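You operate a simulated robot arm through the tools that you are given. There is no shell and no other tool.

You run a simulated robot arm. Do the job below in one go: nothing can be reset, and whatever is moved stays where it is left.

Task
Roll the teal ball on the track into the spinner and wet-sand its top.
Fine: roll it, do not lift it; with dry hands start the spinner on LOW once the ball is cupped, dip the 2000 pad in the water tub, sand the side that is up, lay the pad back, stop the spinner and let it stand. Touch the turning ball only through the pad, from above; keep out of the splash ring; scorch nothing. Drop, tip or break nothing, pinch no finger, spill no more than 20 ml.

The check looks at the end state, three seconds after you hand in, the way a careful person would. Anything else that was tipped, shoved, dropped, spilled or broken makes it a failure.

Robot
A 7-joint arm with a two-finger parallel gripper, fixed in place. Base frame: the origin is on the floor under the middle of its stand, x ahead of it, y to its left, z up. Units: m, degrees, N and s.
With the tool pointing down near the work surface it reaches from about 0.24 to 0.68 m from the base axis. Its first joint turns from -143.0 to 143.0 degrees. Payload 3 kg.
Tool frame: the origin (TCP) lies between the finger pads and is the grasp point; the fingertips stand 0.03 m ahead of it; z points along the fingers, y is the line along which they close. The gripper opens to 0.094 m. The fingers are 0.028 m wide and 0.01 m thick; the gripper's body (0.05 by 0.096 m) begins 0.055 m behind the TCP.
Orientation is that of the tool frame in the base frame, as a unit quaternion [x, y, z, w]. With the fingers straight down and closing along the base's y, the tool's x points along the base's -x, its y along +y and its z along -z.

Tools
- The arm moves only by the tool move_arm. Its argument "series" is text: rows parted by semicolons, each of 7 numbers parted by spaces: the finger opening in m, from 0 to 0.094, then the shift along the tool's x, y, z in m, then the turn, a rotation vector about the tool's x, y, z in degrees. In form: grip x y z ax ay az; .... A call has 1 to 20 rows; each row shifts and turns the commanded pose from where the row before left it, along the tool's axes as they then stand. Rows are played at 5 a second. More than 0.05 m and 8.6 degrees between two rows, or a gripper value outside its range, and nothing of the call is played. Where a pose cannot be reached the arm comes as near as it can. A force on the tool above 90 N (or 10 N above the force at the start of the call, whichever is more), or a blocked arm, ends the call early, and 0.2 s more pass. The fingers move at their own pace (about 0.072 m/s each) and stop on an object; they squeeze with about 22 N. The grip force told is the motor's: it shows also when the fingers shut on nothing. Time passes only in rows, and 0.2 s behind the last, so rows that do not move let the fingers close. It gives the time, the measured TCP pose, the force on the tool (base axes), the opening and the grip force at its end, in the units of the frame above (readings bear some noise), with the torque about the TCP (base axes, N m) and any sound that the robot's microphone picked up.
- Cameras (640 x 400 px; columns grow to the right, rows downward): "scene" is fixed at [0.0513, -0.6489, 1.3402]; the picture's right is [0.84, -0.55, 0.00], its down [-0.18, -0.27, -0.95] and it looks along [0.52, 0.79, -0.32] (base axes); focal length 337 px, centre (320, 200). "wrist" rides on the gripper at [0.076, 0.014, -0.102] in the tool frame; the picture's right is [-0.18, 0.98, 0.00], its down [-0.75, -0.14, -0.64] and it looks along [-0.63, -0.12, 0.77] (tool axes); focal length 243 px, centre (320, 200). There is no depth. A picture from a camera that has moved, and an enlarged one, comes with that camera's place and axes in the base frame and with its lens.
- camera(camera): a new picture of that camera. No time passes.
- inspect(camera, box): a new picture of the part [left, top, right, bottom] of that camera's present view, enlarged. No time passes.
- finish_job(): hands the job in; it is judged then, once.

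Nothing tells you positions but the pictures and the camera data. Unless the task says otherwise, let go and move clear before handing in.

The tools are called after "Call:" as name(argument=value, ...) on one line, values as JSON. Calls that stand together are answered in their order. move_arm: Moves the arm, as the interface text tells. Its arguments: {"type":"object","properties":{"series":{"type":"string"}},"required":["series"]} The other tools are called the same way: camera (camera) takes a picture; inspect (camera, box) takes an enlarged picture of a part of a camera's view; finish_job () hands the job in.

At the start:

```text
time: 0.0
ee_pos: [0.4248, 0.4888, 1.203]
tool_rot: [0.0, 1.0, 0.0, 0.0]
contact_force: [0.2, 0.0, 0.0]
wrist_torque: [0.0, -0.02, 0.0]
finger_gap: 0.094
gripper_force: 0.0
```

scene: 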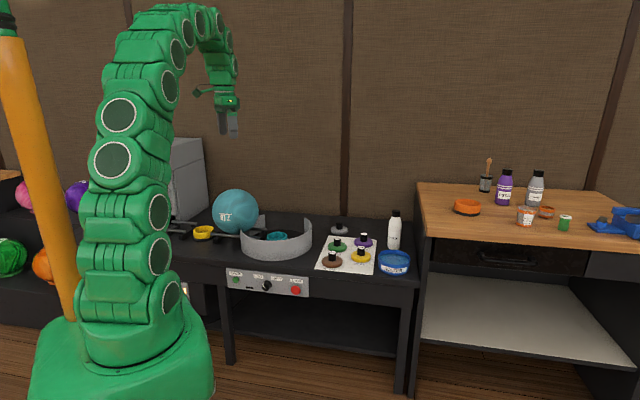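
wrist: 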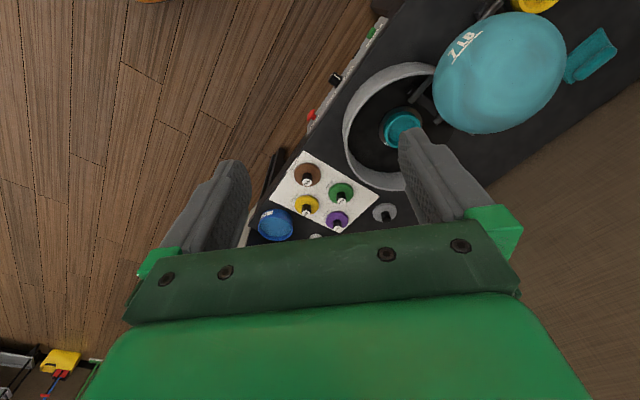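

I see a bench with a teal ball on a track, a grey ring around a teal cup (the spinner), a tray of coloured pads, a blue tub, and a control panel on the bench front. I'll look closer at all of it before moving.

Call:
inspect(camera="scene", box=[160, 170, 320, 270])

Call:
inspect(camera="scene", box=[300, 200, 428, 280])

Call:
inspect(camera="scene", box=[210, 250, 330, 325])

Call:
inspect(camera="wrist", box=[240, 0, 640, 250])

Call:
inspect(camera="wrist", box=[240, 120, 432, 240])

Call:
inspect(camera="scene", box=[420, 140, 640, 278])

```text
4.00 times, centred on (240, 220) of scene
camera zoom: at [0.0513, -0.6489, 1.3402], right [0.84, -0.55, 0.0], down [-0.18, -0.27, -0.95], along [0.52, 0.79, -0.32], focal length 1347 px, centre (640, 120)
```

zoom: 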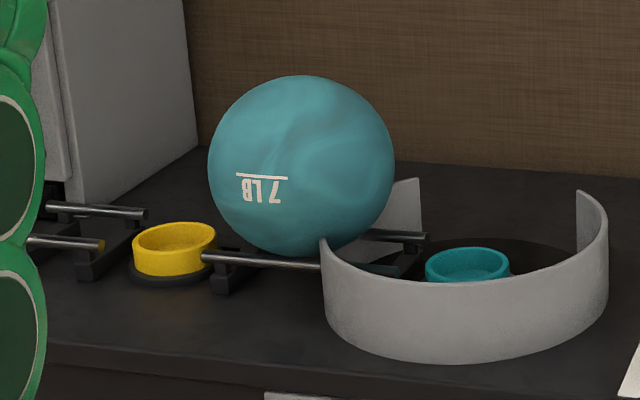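

```text
5.00 times, centred on (364, 240) of scene
camera zoom: at [0.0513, -0.6489, 1.3402], right [0.84, -0.55, 0.0], down [-0.18, -0.27, -0.95], along [0.52, 0.79, -0.32], focal length 1683 px, centre (100, 0)
```

zoom: 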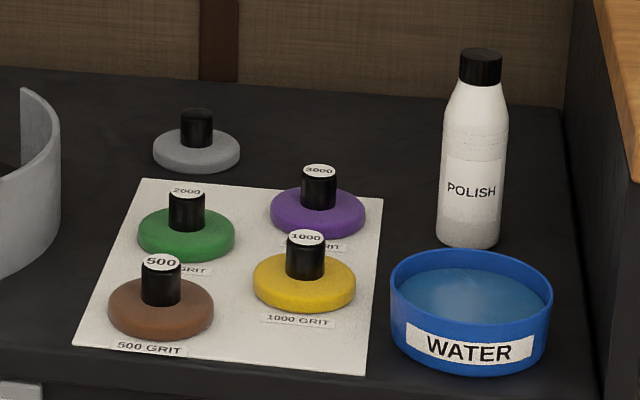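

```text
5.33 times, centred on (270, 288) of scene
camera zoom: at [0.0513, -0.6489, 1.3402], right [0.84, -0.55, 0.0], down [-0.18, -0.27, -0.95], along [0.52, 0.79, -0.32], focal length 1796 px, centre (587, -267)
```

zoom: 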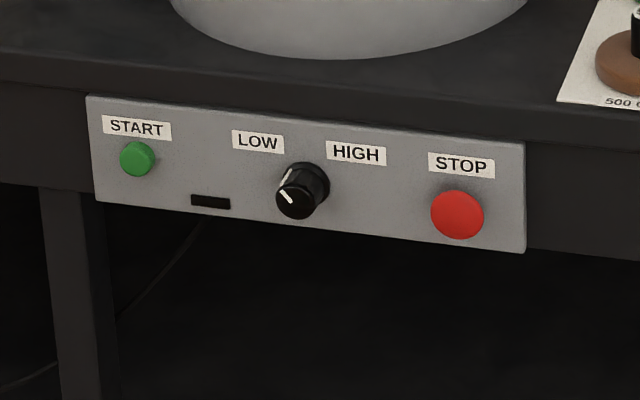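

```text
1.60 times, centred on (440, 125) of wrist
camera zoom: at [0.3487, 0.504, 1.3047], right [0.18, 0.98, 0.0], down [0.75, -0.14, 0.64], along [0.63, -0.12, -0.77], focal length 388 px, centre (128, 320)
```

zoom: 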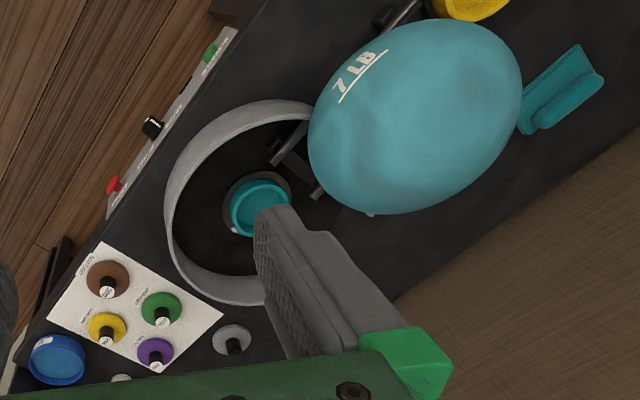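

```text
3.33 times, centred on (336, 180) of wrist
camera zoom: at [0.3487, 0.504, 1.3047], right [0.18, 0.98, 0.0], down [0.75, -0.14, 0.64], along [0.63, -0.12, -0.77], focal length 809 px, centre (267, 267)
```

zoom: 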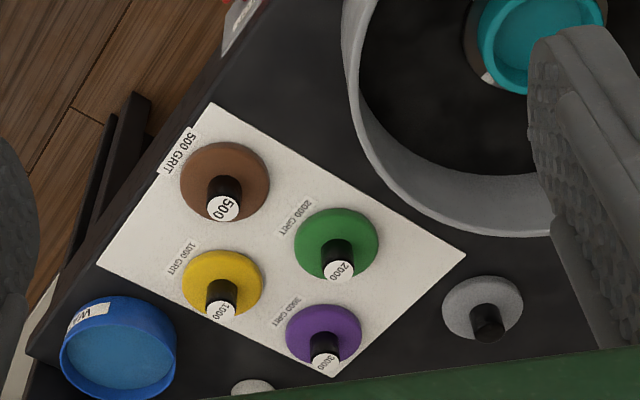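

```text
2.90 times, centred on (530, 209) of scene
camera zoom: at [0.0513, -0.6489, 1.3402], right [0.84, -0.55, 0.0], down [-0.18, -0.27, -0.95], along [0.52, 0.79, -0.32], focal length 976 px, centre (-289, 174)
```

zoom: 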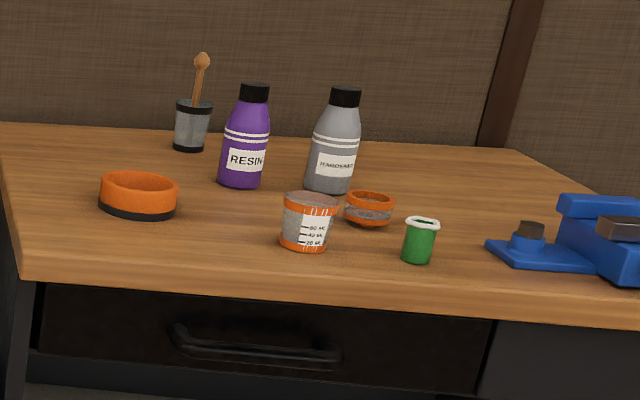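

The bench looks to be roughly 0.75 to 1 m from the base at a height of about 0.65 m. I need finer measurements of the track, the knob and the tub, so I'll enlarge those parts.

Call:
inspect(camera="wrist", box=[300, 20, 380, 70])

Call:
inspect(camera="wrist", box=[290, 60, 354, 130])

Call:
inspect(camera="wrist", box=[240, 190, 336, 250])

Call:
inspect(camera="wrist", box=[340, 50, 500, 200])

Call:
inspect(camera="scene", box=[246, 270, 286, 300])

Call:
inspect(camera="wrist", box=[480, 0, 640, 100])

Call:
inspect(camera="scene", box=[150, 200, 250, 262])

```text
8.00 times, centred on (340, 45) of wrist
camera zoom: at [0.3487, 0.504, 1.3047], right [0.18, 0.98, 0.0], down [0.75, -0.14, 0.64], along [0.63, -0.12, -0.77], focal length 1941 px, centre (160, 1440)
```

zoom: 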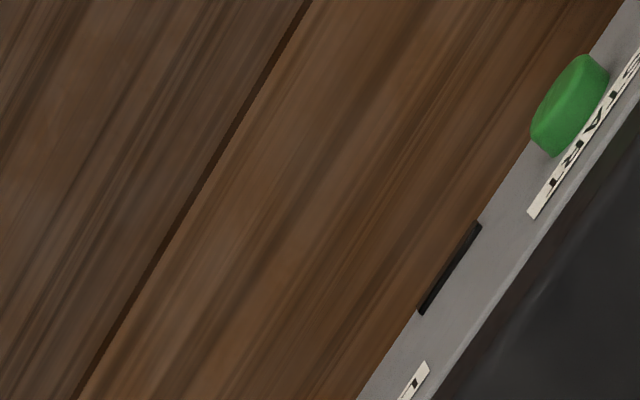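

```text
5.71 times, centred on (322, 95) of wrist
camera zoom: at [0.3487, 0.504, 1.3047], right [0.18, 0.98, 0.0], down [0.75, -0.14, 0.64], along [0.63, -0.12, -0.77], focal length 1386 px, centre (309, 800)
```

zoom: 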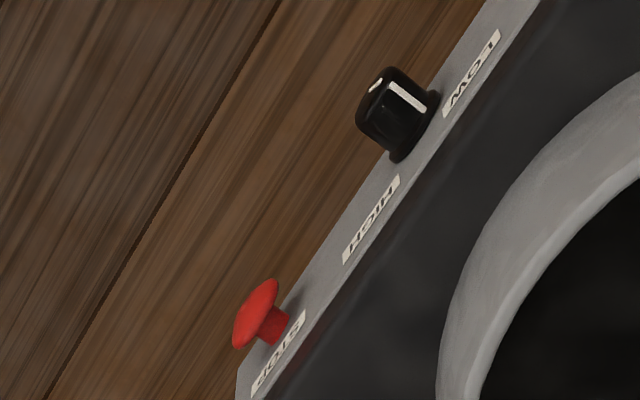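

```text
6.67 times, centred on (288, 220) of wrist
camera zoom: at [0.3487, 0.504, 1.3047], right [0.18, 0.98, 0.0], down [0.75, -0.14, 0.64], along [0.63, -0.12, -0.77], focal length 1618 px, centre (533, 67)
```

zoom: 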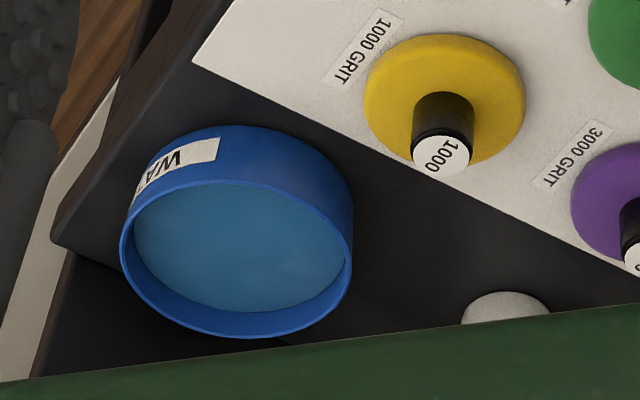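

```text
2.67 times, centred on (420, 125) of wrist
camera zoom: at [0.3487, 0.504, 1.3047], right [0.18, 0.98, 0.0], down [0.75, -0.14, 0.64], along [0.63, -0.12, -0.77], focal length 647 px, centre (53, 400)
```

zoom: 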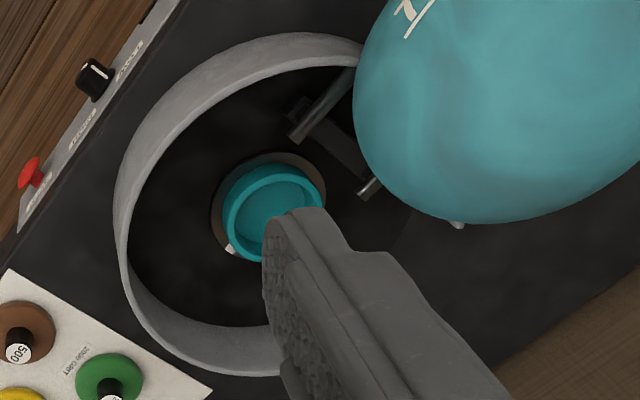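

```text
13.33 times, centred on (266, 285) of scene
camera zoom: at [0.0513, -0.6489, 1.3402], right [0.84, -0.55, 0.0], down [-0.18, -0.27, -0.95], along [0.52, 0.79, -0.32], focal length 4489 px, centre (1040, -933)
```

zoom: 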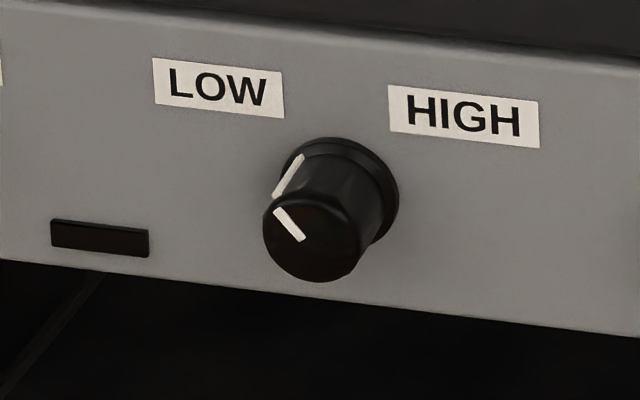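

```text
4.00 times, centred on (560, 50) of wrist
camera zoom: at [0.3487, 0.504, 1.3047], right [0.18, 0.98, 0.0], down [0.75, -0.14, 0.64], along [0.63, -0.12, -0.77], focal length 970 px, centre (-640, 800)
```

zoom: 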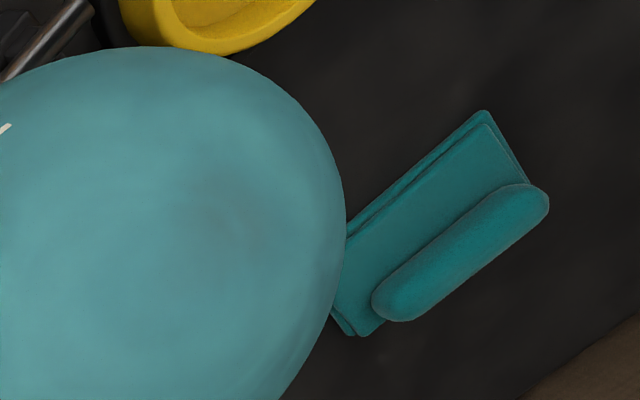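

```text
6.40 times, centred on (200, 231) of scene
camera zoom: at [0.0513, -0.6489, 1.3402], right [0.84, -0.55, 0.0], down [-0.18, -0.27, -0.95], along [0.52, 0.79, -0.32], focal length 2155 px, centre (1088, 2)
```

zoom: 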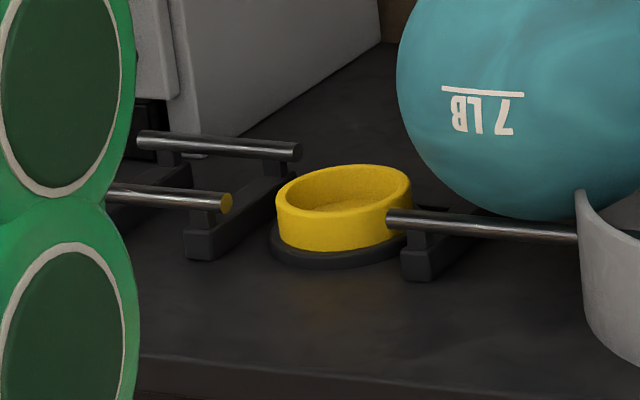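

The knob already points to LOW. The ball sits on rails between a yellow cup and the teal spinner cup, and everything looks about 0.75 to 1.0 m from the base axis, so I'll first test the reach in free air well above the bench.

Call:
move_arm(series="0.094 -0.0328 0.0378 0 0 0 0; 0.094 -0.0328 0.0378 0 0 0 0; 0.094 -0.0328 0.0378 0 0 0 0; 0.094 -0.0328 0.0378 0 0 0 0")

```text
time: 1.0
ee_pos: [0.4946, 0.5702, 1.1956]
tool_rot: [0.0, 1.0, 0.001, 0.001]
contact_force: [-0.1, -0.1, -0.1]
wrist_torque: [0.0, 0.01, 0.01]
finger_gap: 0.0939
gripper_force: 0.1
out of reach, approached as far as the arm can: row 3, 4
```

The arm stops at about 0.755 m radius at this height with the tool down. I'll take new pictures from here to triangulate the bench again.

Call:
camera(camera="wrist")

Call:
camera(camera="scene")

```text
taken
camera wrist: at [0.4187, 0.5858, 1.2979], right [0.18, 0.98, 0.0], down [0.75, -0.14, 0.64], along [0.63, -0.12, -0.77], focal length 243 px, centre (320, 200)
```

wrist: 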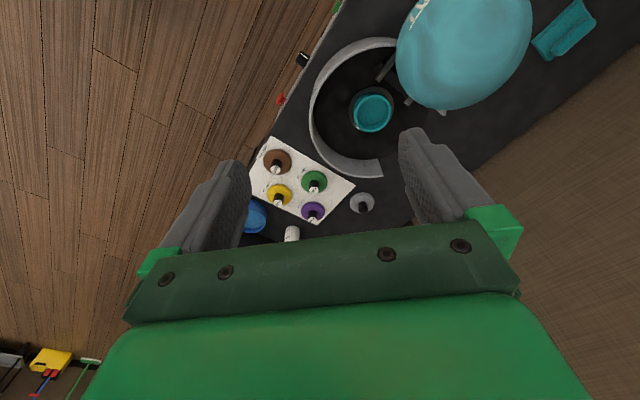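

```text
taken
```

scene: 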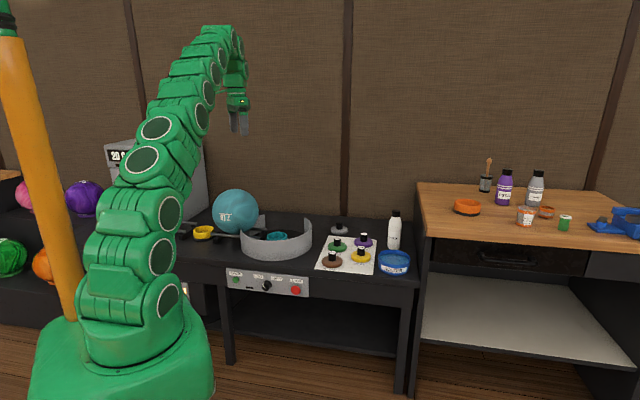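

The second view agrees with the first: the cup is near (0.67, 0.68) and the bench top near z≈0.63, so I'll need a tilted tool to reach it. I'll back off a little, turn the tool to face outward and then tilt it, to see how the reach grows.

Call:
move_arm(series="0.094 0.0328 -0.0378 0 0 0 -8; 0.094 0.0328 -0.0378 0 0 0 -8; 0.094 0 0 0 0 0 -8; 0.094 0 0 0 0 0 -8; 0.094 0 0 0 0 0 -8; 0.094 0 0 0 0 0 -8")

```text
time: 2.4
ee_pos: [0.4348, 0.4934, 1.1955]
tool_rot: [-0.408, 0.913, 0.0, 0.001]
contact_force: [-0.1, -1.0, 0.0]
wrist_torque: [-0.01, 0.0, 0.0]
finger_gap: 0.0942
gripper_force: 0.0
```

The command starts from the reached pose, which is handy. Now I'll tilt the tool outward.

Call:
move_arm(series="0.094 0 0 0 0 -8 0; 0.094 0 0 0 0 -8 0; 0.094 0 0 0 0 -8 0; 0.094 0 0 0 0 -8 0; 0.094 0 0 0 0 -8 0; 0.094 0 0 0 0 -5 0")

Call:
camera(camera="scene")

```text
time: 3.8
ee_pos: [0.4349, 0.4921, 1.1962]
tool_rot: [-0.376, 0.843, 0.157, 0.351]
contact_force: [0.4, -0.8, -0.2]
wrist_torque: [0.0, 0.0, 0.02]
finger_gap: 0.0941
gripper_force: 0.1
```

```text
taken
```

scene: 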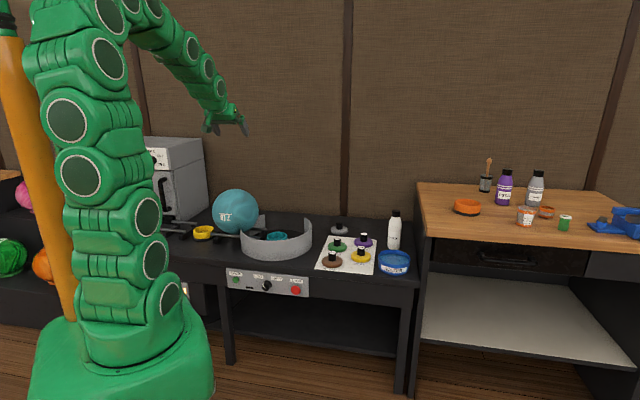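

With the tool at 45° I'll push outward while descending to about z=1.0, still above the ball top, to find the limit.

Call:
move_arm(series="0.094 -0.0071 0 0.0495 0 0 0; 0.094 -0.0071 0 0.0495 0 0 0; 0.094 -0.0071 0 0.0495 0 0 0; 0.094 -0.0071 0 0.0495 0 0 0; 0.094 -0.0283 0 0.0283 0 0 0; 0.094 -0.0283 0 0.0283 0 0 0; 0.094 -0.0283 0 0.0283 0 0 0; 0.094 -0.0283 0 0.0283 0 0 0")

```text
time: 5.6
ee_pos: [0.6489, 0.7314, 1.0751]
tool_rot: [-0.376, 0.844, 0.156, 0.35]
contact_force: [0.2, 0.6, -0.5]
wrist_torque: [0.0, 0.0, 0.0]
finger_gap: 0.0941
gripper_force: 0.0
```

At 45° tilt the arm already reaches r≈0.98 at z≈1.08 without trouble. I'll probe a bit further outward and take a picture.

Call:
move_arm(series="0.094 -0.0283 0 0.0283 0 0 0; 0.094 -0.0283 0 0.0283 0 0 0; 0.094 -0.0283 0 0.0283 0 0 0; 0.094 -0.0283 0 0.0283 0 0 0")

Call:
camera(camera="scene")

Call:
camera(camera="wrist")

```text
time: 6.6
ee_pos: [0.6974, 0.7844, 1.0734]
tool_rot: [-0.376, 0.844, 0.155, 0.349]
contact_force: [0.1, 0.4, -0.4]
wrist_torque: [-0.02, 0.04, -0.03]
finger_gap: 0.0939
gripper_force: 0.1
out of reach, approached as far as the arm can: row 2, 3, 4
```

```text
taken
```

scene: 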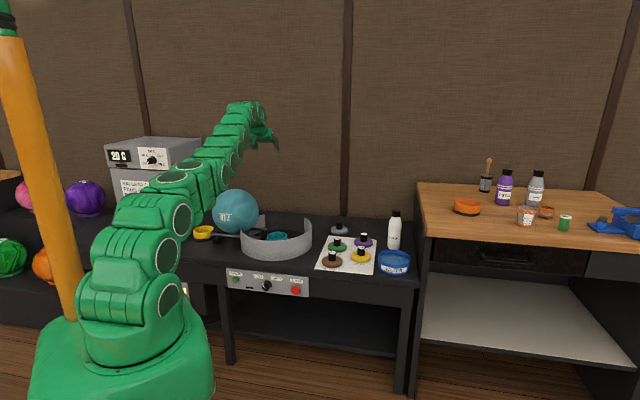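

```text
taken
camera wrist: at [0.6022, 0.7006, 1.0917], right [-0.64, 0.75, 0.13], down [0.16, -0.04, 0.99], along [0.75, 0.66, -0.1], focal length 243 px, centre (320, 200)
```

wrist: 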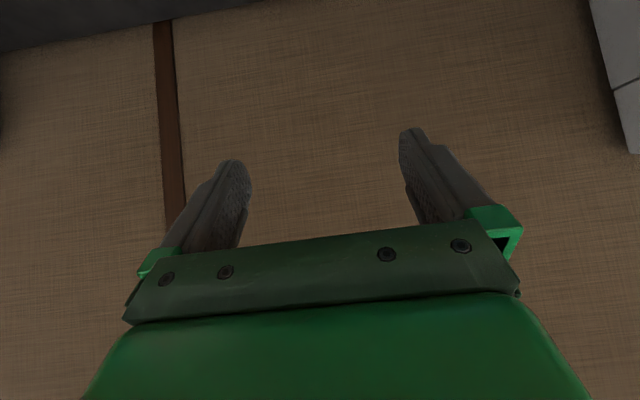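

The limit there is r≈1.05. Next I'll check how far the vertical tool reaches at a lower height above the empty spinner, so I'll come in, drop a bit and bring the tool back to vertical.

Call:
move_arm(series="0.094 0.0283 0 -0.0283 0 0 0; 0.094 0.0283 0 -0.0283 0 0 0; 0.094 0.0283 0 -0.0283 0 0 0; 0.094 0.0212 0 0.0212 0 0 0; 0.094 0.0212 0 0.0212 0 0 0; 0.094 0 0 0 0 8 0; 0.094 0 0 0 0 8 0; 0.094 0 0 0 0 8 0; 0.094 0 0 0 0 8 0; 0.094 0 0 0 0 8 0; 0.094 0 0 0 0 5 0")

```text
time: 9.0
ee_pos: [0.5861, 0.662, 1.0005]
tool_rot: [-0.407, 0.913, 0.015, 0.032]
contact_force: [0.0, -0.4, -0.2]
wrist_torque: [-0.04, -0.05, 0.0]
finger_gap: 0.0943
gripper_force: 0.1
out of reach, approached as far as the arm can: row 10, 11
```

At lower height the vertical tool reaches r≈0.88, so with a 20–30° tilt everything on the bench is within reach. I'll pull back a little and survey the bench from nearer with the wrist camera.

Call:
move_arm(series="0.094 0.05 0 0 0 0 0; 0.094 0.05 0 0 0 0 0; 0.094 0.05 0 0 0 4 0")

Call:
camera(camera="wrist")

Call:
camera(camera="scene")

```text
time: 9.8
ee_pos: [0.4846, 0.5535, 0.9805]
tool_rot: [-0.408, 0.913, 0.002, -0.005]
contact_force: [0.2, -7.3, -0.2]
wrist_torque: [0.67, -0.08, -0.01]
finger_gap: 0.0939
gripper_force: 0.1
```

```text
taken
camera wrist: at [0.4264, 0.5064, 1.0829], right [-0.61, 0.79, 0.01], down [0.61, 0.47, 0.63], along [0.5, 0.39, -0.77], focal length 243 px, centre (320, 200)
```

wrist: 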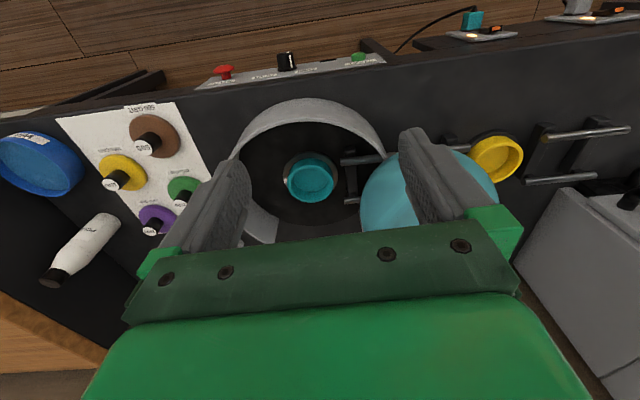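

```text
taken
```

scene: 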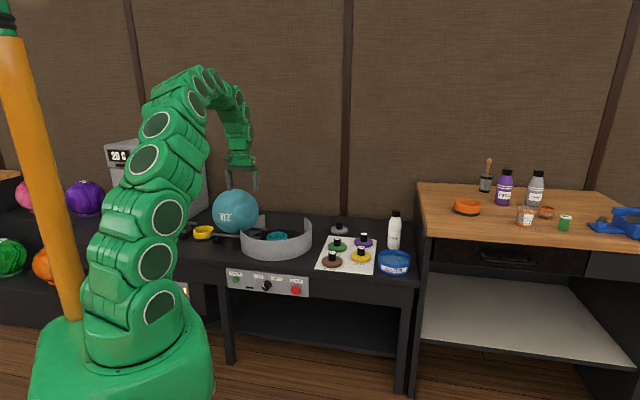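

I'll check that the force reading was just transient and enlarge the parts of this closer view.

Call:
move_arm(series="0.094 0 0 0 0 0 0")

Call:
inspect(camera="wrist", box=[320, 90, 640, 290])

Call:
inspect(camera="wrist", box=[0, 90, 240, 240])

Call:
inspect(camera="wrist", box=[190, 40, 400, 170])

Call:
inspect(camera="wrist", box=[380, 0, 640, 100])

```text
time: 10.2
ee_pos: [0.486, 0.5504, 0.9894]
tool_rot: [-0.407, 0.914, 0.001, 0.001]
contact_force: [0.2, 0.4, 0.2]
wrist_torque: [-0.01, 0.0, 0.02]
finger_gap: 0.0942
gripper_force: 0.1
```

```text
2.00 times, centred on (480, 190) of wrist
camera zoom: at [0.4245, 0.503, 1.0918], right [-0.61, 0.8, 0.0], down [0.61, 0.46, 0.64], along [0.51, 0.39, -0.77], focal length 485 px, centre (0, 220)
```

zoom: 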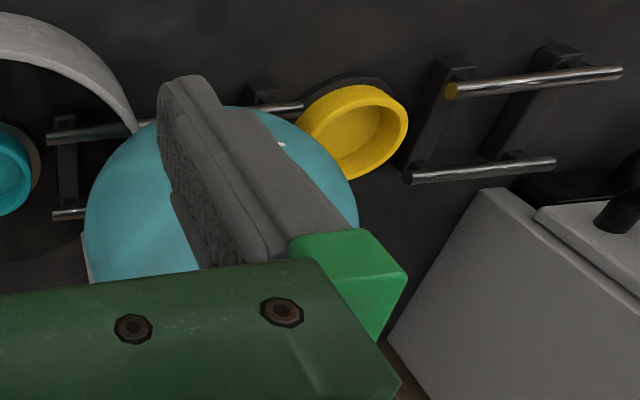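

```text
2.67 times, centred on (120, 165) of wrist
camera zoom: at [0.4245, 0.503, 1.0918], right [-0.61, 0.8, 0.0], down [0.61, 0.46, 0.64], along [0.51, 0.39, -0.77], focal length 647 px, centre (853, 293)
```

zoom: 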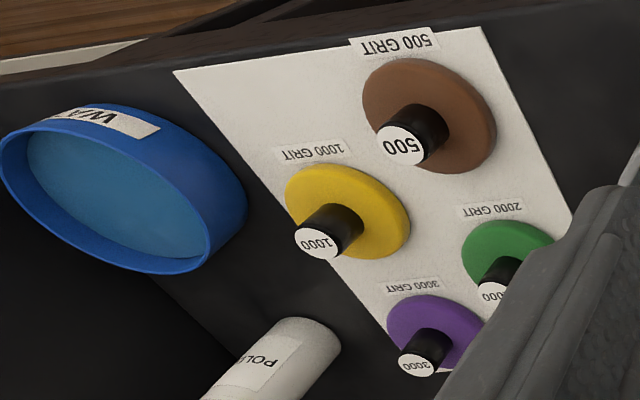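

```text
3.05 times, centred on (295, 105) of wrist
camera zoom: at [0.4245, 0.503, 1.0918], right [-0.61, 0.8, 0.0], down [0.61, 0.46, 0.64], along [0.51, 0.39, -0.77], focal length 739 px, centre (396, 490)
```

zoom: 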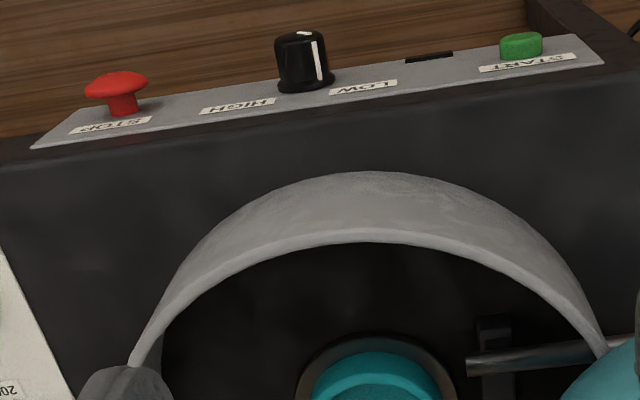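

```text
2.46 times, centred on (510, 50) of wrist
camera zoom: at [0.4245, 0.503, 1.0918], right [-0.61, 0.8, 0.0], down [0.61, 0.46, 0.64], along [0.51, 0.39, -0.77], focal length 597 px, centre (-148, 569)
```

zoom: 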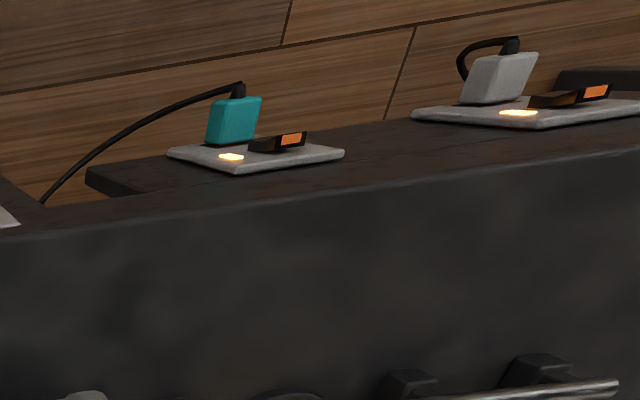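

Force is back to zero. I'll read the text on the grey box and look at the sockets before planning the roll.

Call:
inspect(camera="scene", box=[90, 130, 220, 210])

Call:
inspect(camera="scene", box=[170, 270, 250, 320])

Call:
inspect(camera="scene", box=[0, 140, 110, 300])

```text
4.92 times, centred on (155, 170) of scene
camera zoom: at [0.0513, -0.6489, 1.3402], right [0.84, -0.55, 0.0], down [-0.18, -0.27, -0.95], along [0.52, 0.79, -0.32], focal length 1657 px, centre (1132, 348)
```

zoom: 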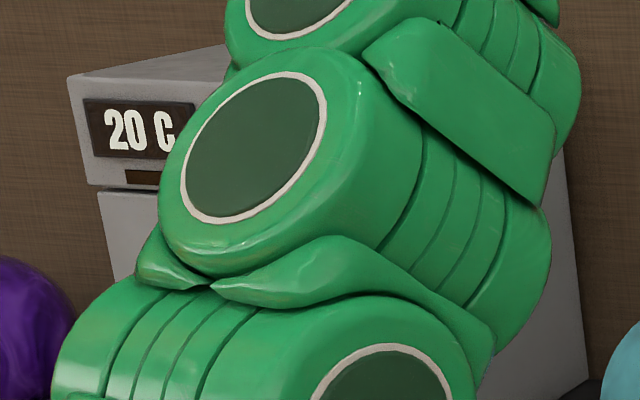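

```text
8.00 times, centred on (210, 295) of scene
camera zoom: at [0.0513, -0.6489, 1.3402], right [0.84, -0.55, 0.0], down [-0.18, -0.27, -0.95], along [0.52, 0.79, -0.32], focal length 2693 px, centre (1200, -560)
```

zoom: 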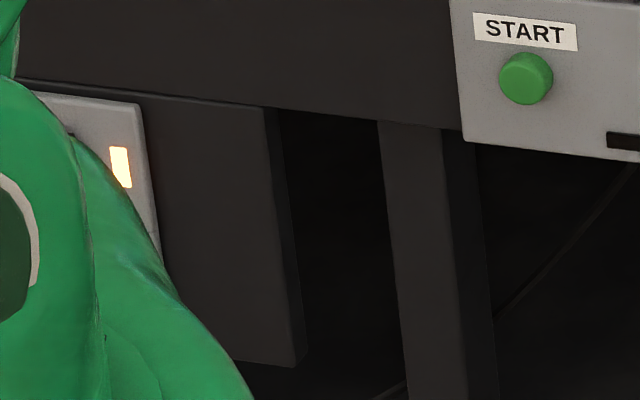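

```text
2.50 times, centred on (55, 220) of scene
camera zoom: at [0.0513, -0.6489, 1.3402], right [0.84, -0.55, 0.0], down [-0.18, -0.27, -0.95], along [0.52, 0.79, -0.32], focal length 842 px, centre (982, 150)
```

zoom: 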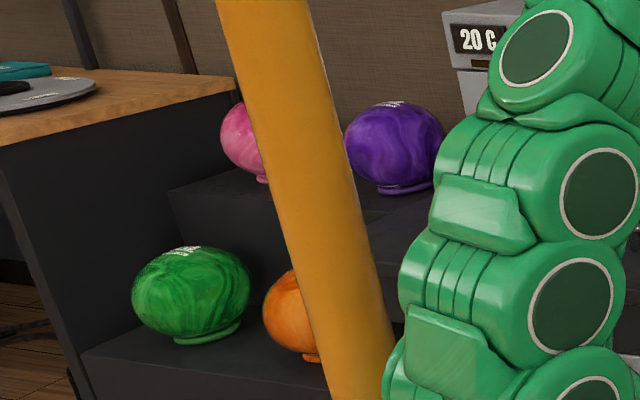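

The spinner's plug is in and lit, and the knob is on LOW. Now I'll measure the cup, ring and rails precisely.

Call:
inspect(camera="wrist", box=[220, 90, 420, 215])

Call:
inspect(camera="scene", box=[232, 200, 320, 260])

Call:
inspect(camera="scene", box=[200, 180, 270, 250])

```text
3.20 times, centred on (320, 152) of wrist
camera zoom: at [0.4245, 0.503, 1.0918], right [-0.61, 0.8, 0.0], down [0.61, 0.46, 0.64], along [0.51, 0.39, -0.77], focal length 776 px, centre (320, 352)
```

zoom: 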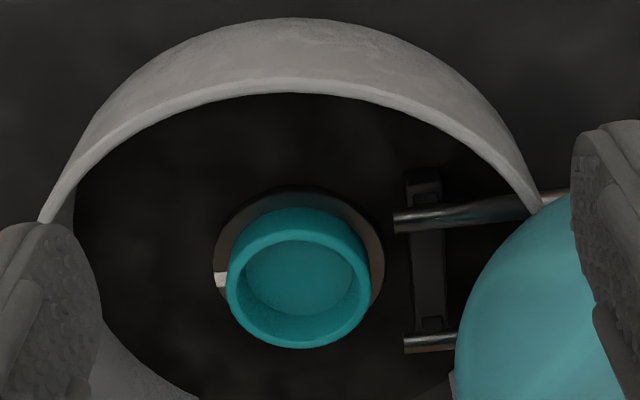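

```text
6.67 times, centred on (276, 230) of scene
camera zoom: at [0.0513, -0.6489, 1.3402], right [0.84, -0.55, 0.0], down [-0.18, -0.27, -0.95], along [0.52, 0.79, -0.32], focal length 2244 px, centre (613, 0)
```

zoom: 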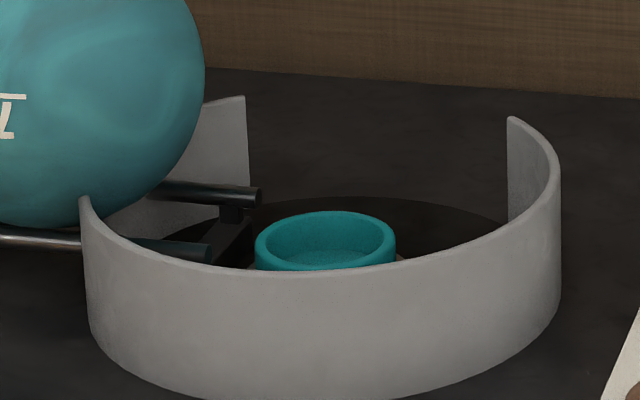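

```text
5.71 times, centred on (235, 215) of scene
camera zoom: at [0.0513, -0.6489, 1.3402], right [0.84, -0.55, 0.0], down [-0.18, -0.27, -0.95], along [0.52, 0.79, -0.32], focal length 1924 px, centre (806, 114)
```

zoom: 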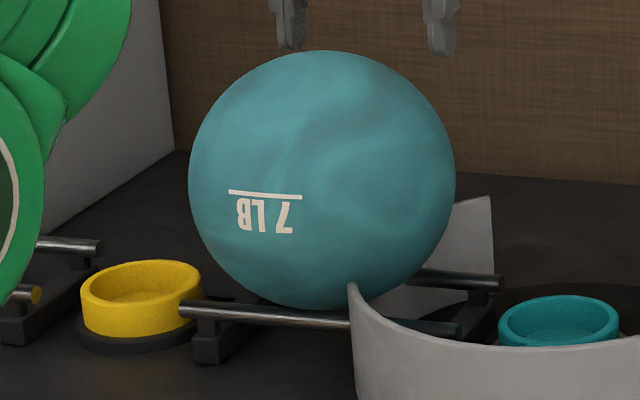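

In table axes (v = away from the robot at 45°, u = along the track), the spinner cup is about (u 0, v 0.954, rim z 0.66) and the ball about (u 0.20, v 0.955, centre z 0.765, R 0.107). The ring's gap is hidden by the ball, so I'll turn the tool to look along the track from the spinner side.

Call:
move_arm(series="0.094 0 -0.03 -0.02 0 0 -8; 0.094 0 -0.03 -0.02 0 0 -8; 0.094 0 -0.03 0 0 0 -8; 0.094 0 0 0 0 0 -8; 0.094 0 0 0 0 0 -8; 0.094 0 0 0 0 0 -8; 0.094 0 0 0 0 0 -8; 0.094 0 0 0 0 0 -8; 0.094 0 0 0 0 0 -8; 0.094 0 0 0 0 0 -8; 0.094 0 0 0 0 0 -8; 0.094 0 0 0 0 0 0")

Call:
camera(camera="wrist")

```text
time: 12.8
ee_pos: [0.5605, 0.5026, 1.0308]
tool_rot: [0.928, -0.374, 0.0, -0.001]
contact_force: [0.3, -0.4, -0.1]
wrist_torque: [-0.02, 0.03, 0.0]
finger_gap: 0.094
gripper_force: 0.0
```

```text
taken
camera wrist: at [0.605, 0.4387, 1.1329], right [-0.81, -0.58, 0.0], down [-0.45, 0.62, 0.64], along [-0.37, 0.52, -0.77], focal length 243 px, centre (320, 200)
```

wrist: 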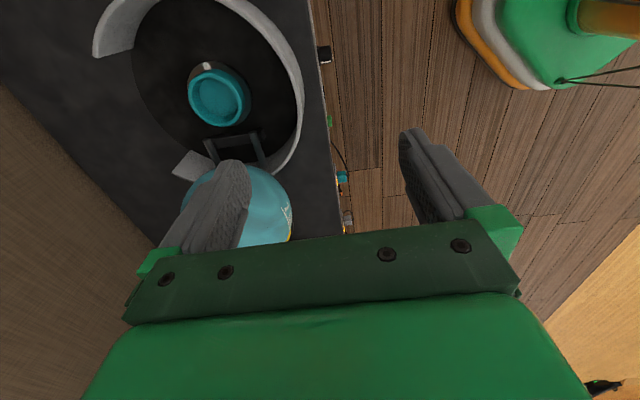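

Call:
inspect(camera="wrist", box=[60, 0, 360, 240])

Call:
inspect(camera="wrist", box=[160, 100, 320, 200])

```text
1.67 times, centred on (210, 120) of wrist
camera zoom: at [0.605, 0.4387, 1.1329], right [-0.81, -0.58, 0.0], down [-0.45, 0.62, 0.64], along [-0.37, 0.52, -0.77], focal length 404 px, centre (503, 333)
```

zoom: 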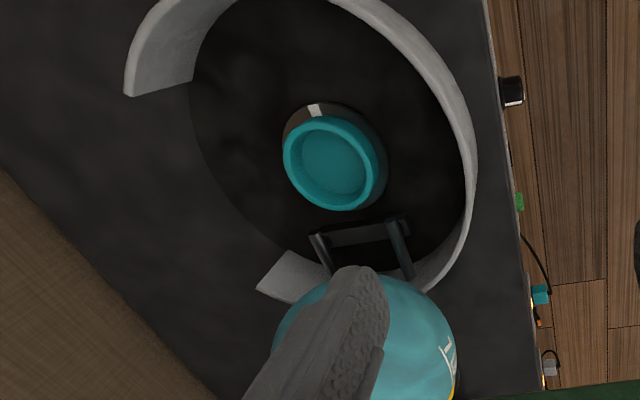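

```text
4.00 times, centred on (240, 150) of wrist
camera zoom: at [0.605, 0.4387, 1.1329], right [-0.81, -0.58, 0.0], down [-0.45, 0.62, 0.64], along [-0.37, 0.52, -0.77], focal length 970 px, centre (640, 400)
```

zoom: 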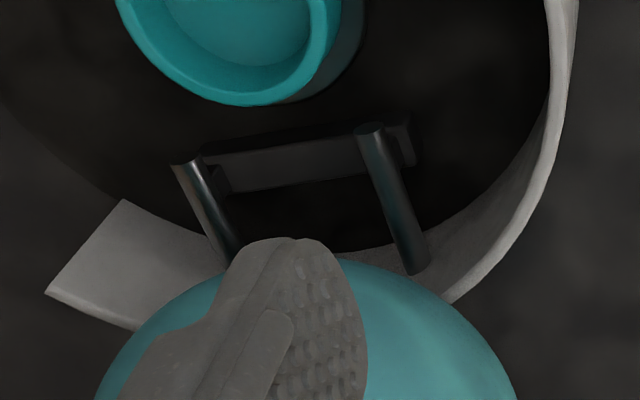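

The wall of the splash ring seems to run under the ball with the rails passing over it. I need to know the notch shape before pushing, so I'll enlarge this from the fixed camera.

Call:
inspect(camera="scene", box=[232, 206, 280, 246])

Call:
inspect(camera="wrist", box=[220, 130, 300, 180])

```text
10.00 times, centred on (256, 226) of scene
camera zoom: at [0.0513, -0.6489, 1.3402], right [0.84, -0.55, 0.0], down [-0.18, -0.27, -0.95], along [0.52, 0.79, -0.32], focal length 3367 px, centre (960, -60)
```

zoom: 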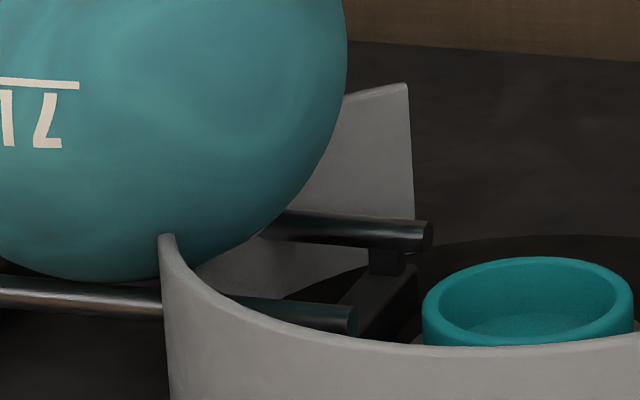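

```text
8.00 times, centred on (260, 155) of wrist
camera zoom: at [0.605, 0.4387, 1.1329], right [-0.81, -0.58, 0.0], down [-0.45, 0.62, 0.64], along [-0.37, 0.52, -0.77], focal length 1941 px, centre (800, 560)
```

zoom: 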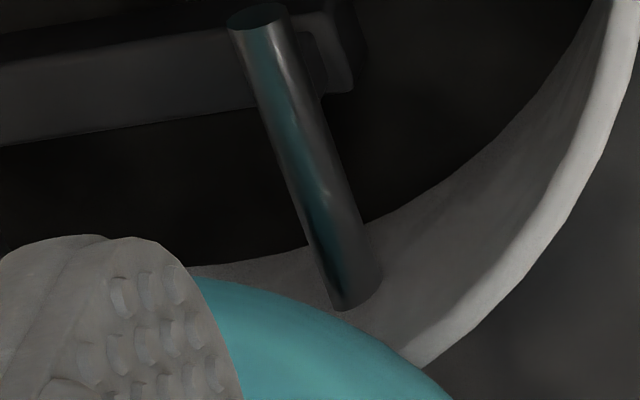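

The wall visibly continues low under the ball with the rails passing through it, so the ball's passage is a notch that the ball hides. I'll turn back to face the bench (heading 45°) and move to the left side of the ball, staying high, to look before pushing.

Call:
move_arm(series="0.094 0 0 0 0 0 8; 0.094 0 0 0 0 0 8; 0.094 0 0 0 0 0 8; 0.094 0 0 0 0 0 8; 0.094 0 0 0 0 0 8; 0.094 0 0 0 0 0 8; 0.094 0 0 0 0 0 8; 0.094 0 0 0 0 0 8; 0.094 0 0 0 0 0 8; 0.094 0 0 0 0 0 8; 0.094 0 0 0 0 0 8; 0.094 0 0 0 0 0 3.1; 0.094 0 0.05 0 0 0 0; 0.094 0 0.05 0 0 0 0; 0.094 0 0.05 0 0 0 0; 0.094 0 0.05 0 0 0 0; 0.094 0 0.05 0 0 0 0; 0.094 0 0.05 0 0 0 0; 0.094 0 0.05 0 0 0 0; 0.094 0 0.05 0 0 0 0")

Call:
camera(camera="wrist")

```text
time: 17.0
ee_pos: [0.2735, 0.7889, 1.0317]
tool_rot: [-0.383, 0.924, 0.0, 0.001]
contact_force: [0.7, -0.3, 0.8]
wrist_torque: [0.04, 0.03, 0.02]
finger_gap: 0.094
gripper_force: 0.0
```

```text
taken
camera wrist: at [0.2105, 0.7454, 1.1343], right [-0.56, 0.83, 0.0], down [0.63, 0.43, 0.64], along [0.53, 0.36, -0.77], focal length 243 px, centre (320, 200)
```

wrist: 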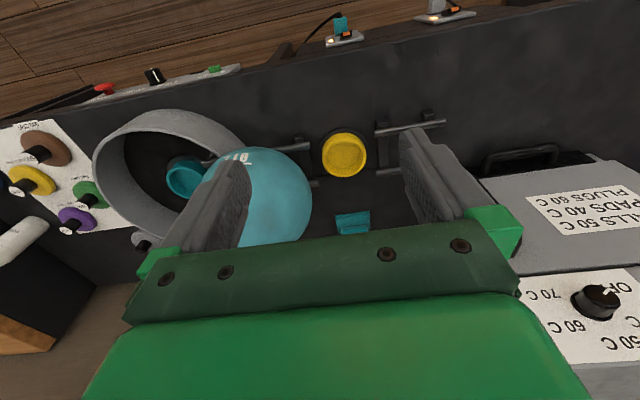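

Call:
inspect(camera="wrist", box=[80, 90, 400, 290])

Call:
inspect(camera="wrist", box=[170, 100, 290, 175])

```text
2.00 times, centred on (240, 190) of wrist
camera zoom: at [0.2105, 0.7454, 1.1343], right [-0.56, 0.83, 0.0], down [0.63, 0.43, 0.64], along [0.53, 0.36, -0.77], focal length 485 px, centre (480, 220)
```

zoom: 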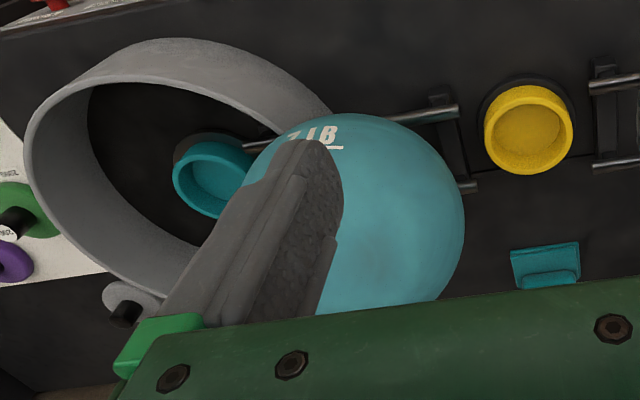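

```text
5.33 times, centred on (230, 138) of wrist
camera zoom: at [0.2105, 0.7454, 1.1343], right [-0.56, 0.83, 0.0], down [0.63, 0.43, 0.64], along [0.53, 0.36, -0.77], focal length 1294 px, centre (800, 533)
```

zoom: 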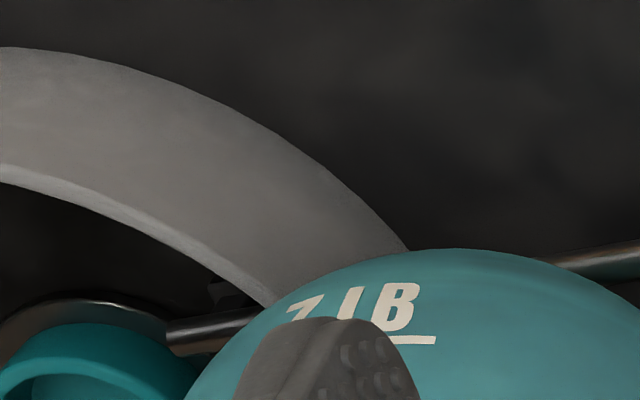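

The yellow cup is at about (u 0.38, v 0.95), and the ball position fits all views. To be sure the ball clears the ring's wall, I'll lower the camera in front of the bench and look level at that junction, staying clear of the bench edge.

Call:
move_arm(series="0.094 0.02 0 0 0 0 8.4; 0.094 0 0 0 0 0 8.4; 0.094 0 0 0 0 0 8.4; 0.094 0 0 0 0 0 8.4; 0.094 0 0 0 0 0 8.4; 0.094 0 0 0 0 -8 0; 0.094 0 0 0 0 -8 0; 0.094 0 0 0 0 -8 0; 0.094 0 0 0 0 -8 0; 0.094 0 0 0 0 -8 0; 0.094 0 0 0 0 -5 0; 0.094 0.0353 0 0.0353 0 0 0; 0.094 0.0353 0 0.0353 0 0 0; 0.094 0.0353 0 0.0353 0 0 0; 0.094 0.0353 0 0.0353 0 0 0")

Call:
camera(camera="wrist")

Call:
camera(camera="scene")

```text
time: 20.2
ee_pos: [0.2659, 0.771, 0.8296]
tool_rot: [-0.023, 0.923, 0.01, 0.383]
contact_force: [0.0, -0.9, 0.2]
wrist_torque: [0.0, 0.02, 0.02]
finger_gap: 0.0941
gripper_force: 0.0
```

```text
taken
camera wrist: at [0.1387, 0.7788, 0.8485], right [0.08, 0.99, 0.13], down [0.08, -0.14, 0.99], along [0.99, -0.07, -0.09], focal length 243 px, centre (320, 200)
```

wrist: 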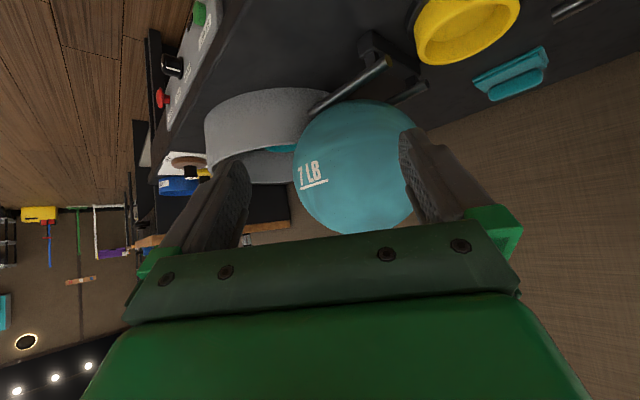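

```text
taken
```

scene: 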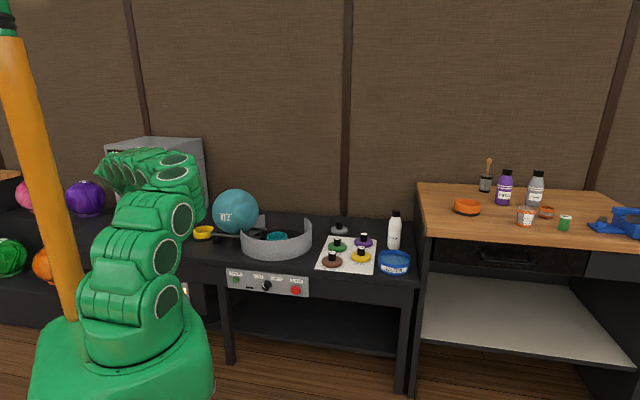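

Call:
inspect(camera="wrist", box=[190, 60, 430, 210])

Call:
inspect(camera="wrist", box=[260, 75, 340, 195])

```text
2.67 times, centred on (310, 135) of wrist
camera zoom: at [0.1387, 0.7788, 0.8485], right [0.08, 0.99, 0.13], down [0.08, -0.14, 0.99], along [0.99, -0.07, -0.09], focal length 647 px, centre (347, 373)
```

zoom: 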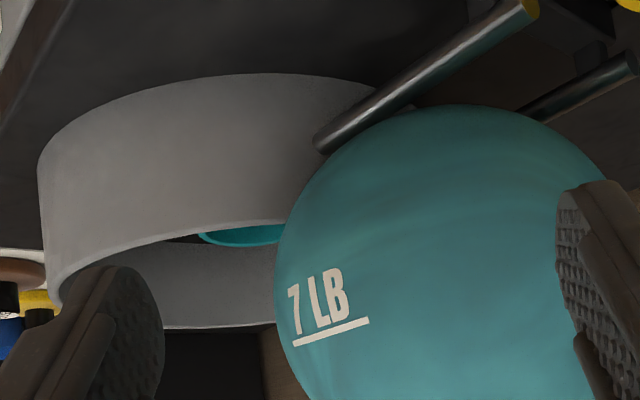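

```text
3.33 times, centred on (300, 135) of wrist
camera zoom: at [0.1387, 0.7788, 0.8485], right [0.08, 0.99, 0.13], down [0.08, -0.14, 0.99], along [0.99, -0.07, -0.09], focal length 809 px, centre (387, 417)
```

zoom: 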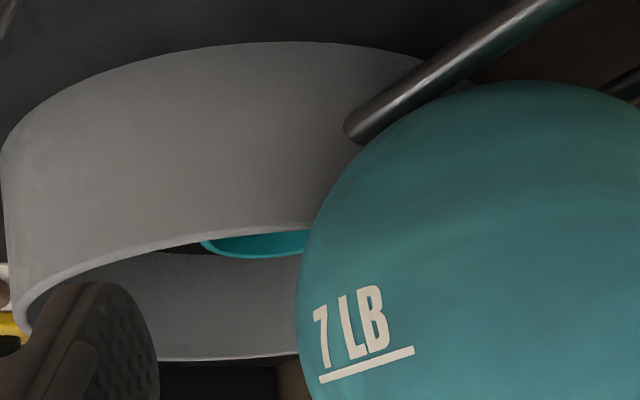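

The wall's visible edge reaches right to the ball's surface in every view, so the notch stays hidden. I'll therefore push very gently and watch the force. First I'll move to the +u side of the ball, above the yellow cup, with the tool at heading 45° and a 32° tilt.

Call:
move_arm(series="0.094 0 0 0 -5.94 0 -5.94; 0.094 0 0 0 -5.94 0 -5.94; 0.094 0 0 0 -5.94 0 -5.94; 0.094 0 0 0 -5.94 0 -5.94; 0.094 0 0 0 -5.94 0 -5.94; 0.094 0 0.035 0 0 6.5 0; 0.094 0 0.035 0 0 6.5 0; 0.094 0.0159 0 0.0254 0 0 0; 0.094 -0.0382 0 0.0239 0 0 0; 0.094 -0.0382 0 0.0239 0 0 0")

Call:
camera(camera="wrist")

Call:
camera(camera="scene")

```text
time: 22.4
ee_pos: [0.2778, 0.8839, 0.8016]
tool_rot: [-0.367, 0.888, 0.107, 0.257]
contact_force: [-0.6, -0.3, -0.1]
wrist_torque: [0.0, 0.04, 0.0]
finger_gap: 0.0938
gripper_force: 0.0
```

```text
taken
camera wrist: at [0.1833, 0.8105, 0.848], right [-0.58, 0.81, 0.1], down [0.31, 0.11, 0.94], along [0.75, 0.58, -0.31], focal length 243 px, centre (320, 200)
```

wrist: 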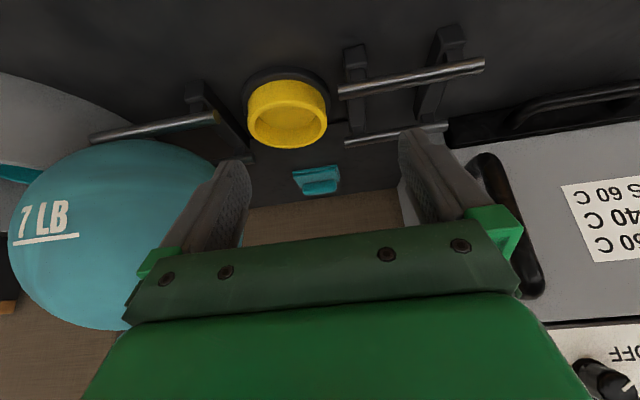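

```text
taken
```

scene: 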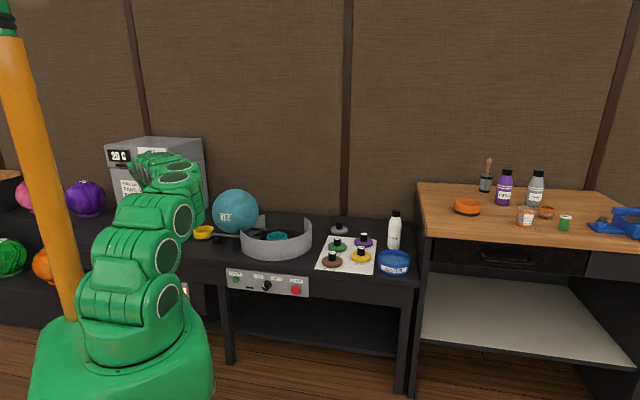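

I'm beside the ball, with TCP at u 0.429, v 0.821, z 0.80. Now I'll move in behind it above the yellow cup, so the outer face of the near finger lines up with the ball's equator.

Call:
move_arm(series="0.094 -0.0326 0 0.0345 0 0 0; 0.094 -0.0326 0 0.0345 0 0 0; 0.094 -0.0326 0 0.0345 0 0 0; 0.094 0 0 0 0 0 0")

Call:
camera(camera="wrist")

Call:
inspect(camera="scene", box=[150, 160, 290, 260])

```text
time: 23.4
ee_pos: [0.3323, 0.9417, 0.7828]
tool_rot: [-0.367, 0.888, 0.105, 0.255]
contact_force: [1.3, -0.4, -0.2]
wrist_torque: [-0.01, 0.01, 0.02]
finger_gap: 0.094
gripper_force: 0.1
out of reach, approached as far as the arm can: row 2, 3
```

```text
taken
camera wrist: at [0.2386, 0.868, 0.829], right [-0.58, 0.81, 0.1], down [0.31, 0.11, 0.94], along [0.75, 0.58, -0.31], focal length 243 px, centre (320, 200)
```

wrist: 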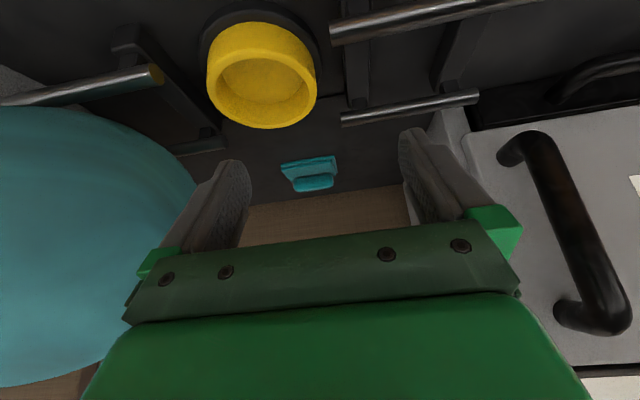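

```text
4.00 times, centred on (220, 210) of scene
camera zoom: at [0.0513, -0.6489, 1.3402], right [0.84, -0.55, 0.0], down [-0.18, -0.27, -0.95], along [0.52, 0.79, -0.32], focal length 1347 px, centre (720, 160)
```

zoom: 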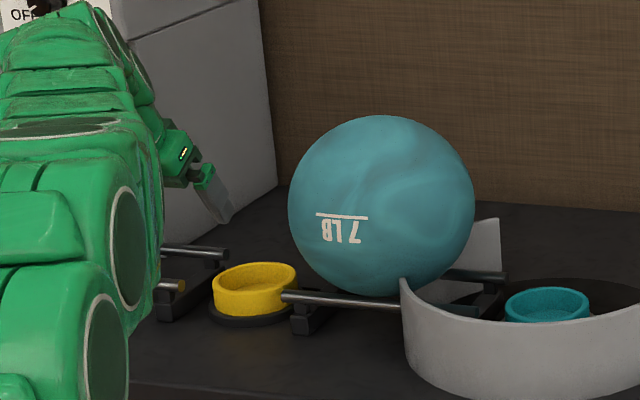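

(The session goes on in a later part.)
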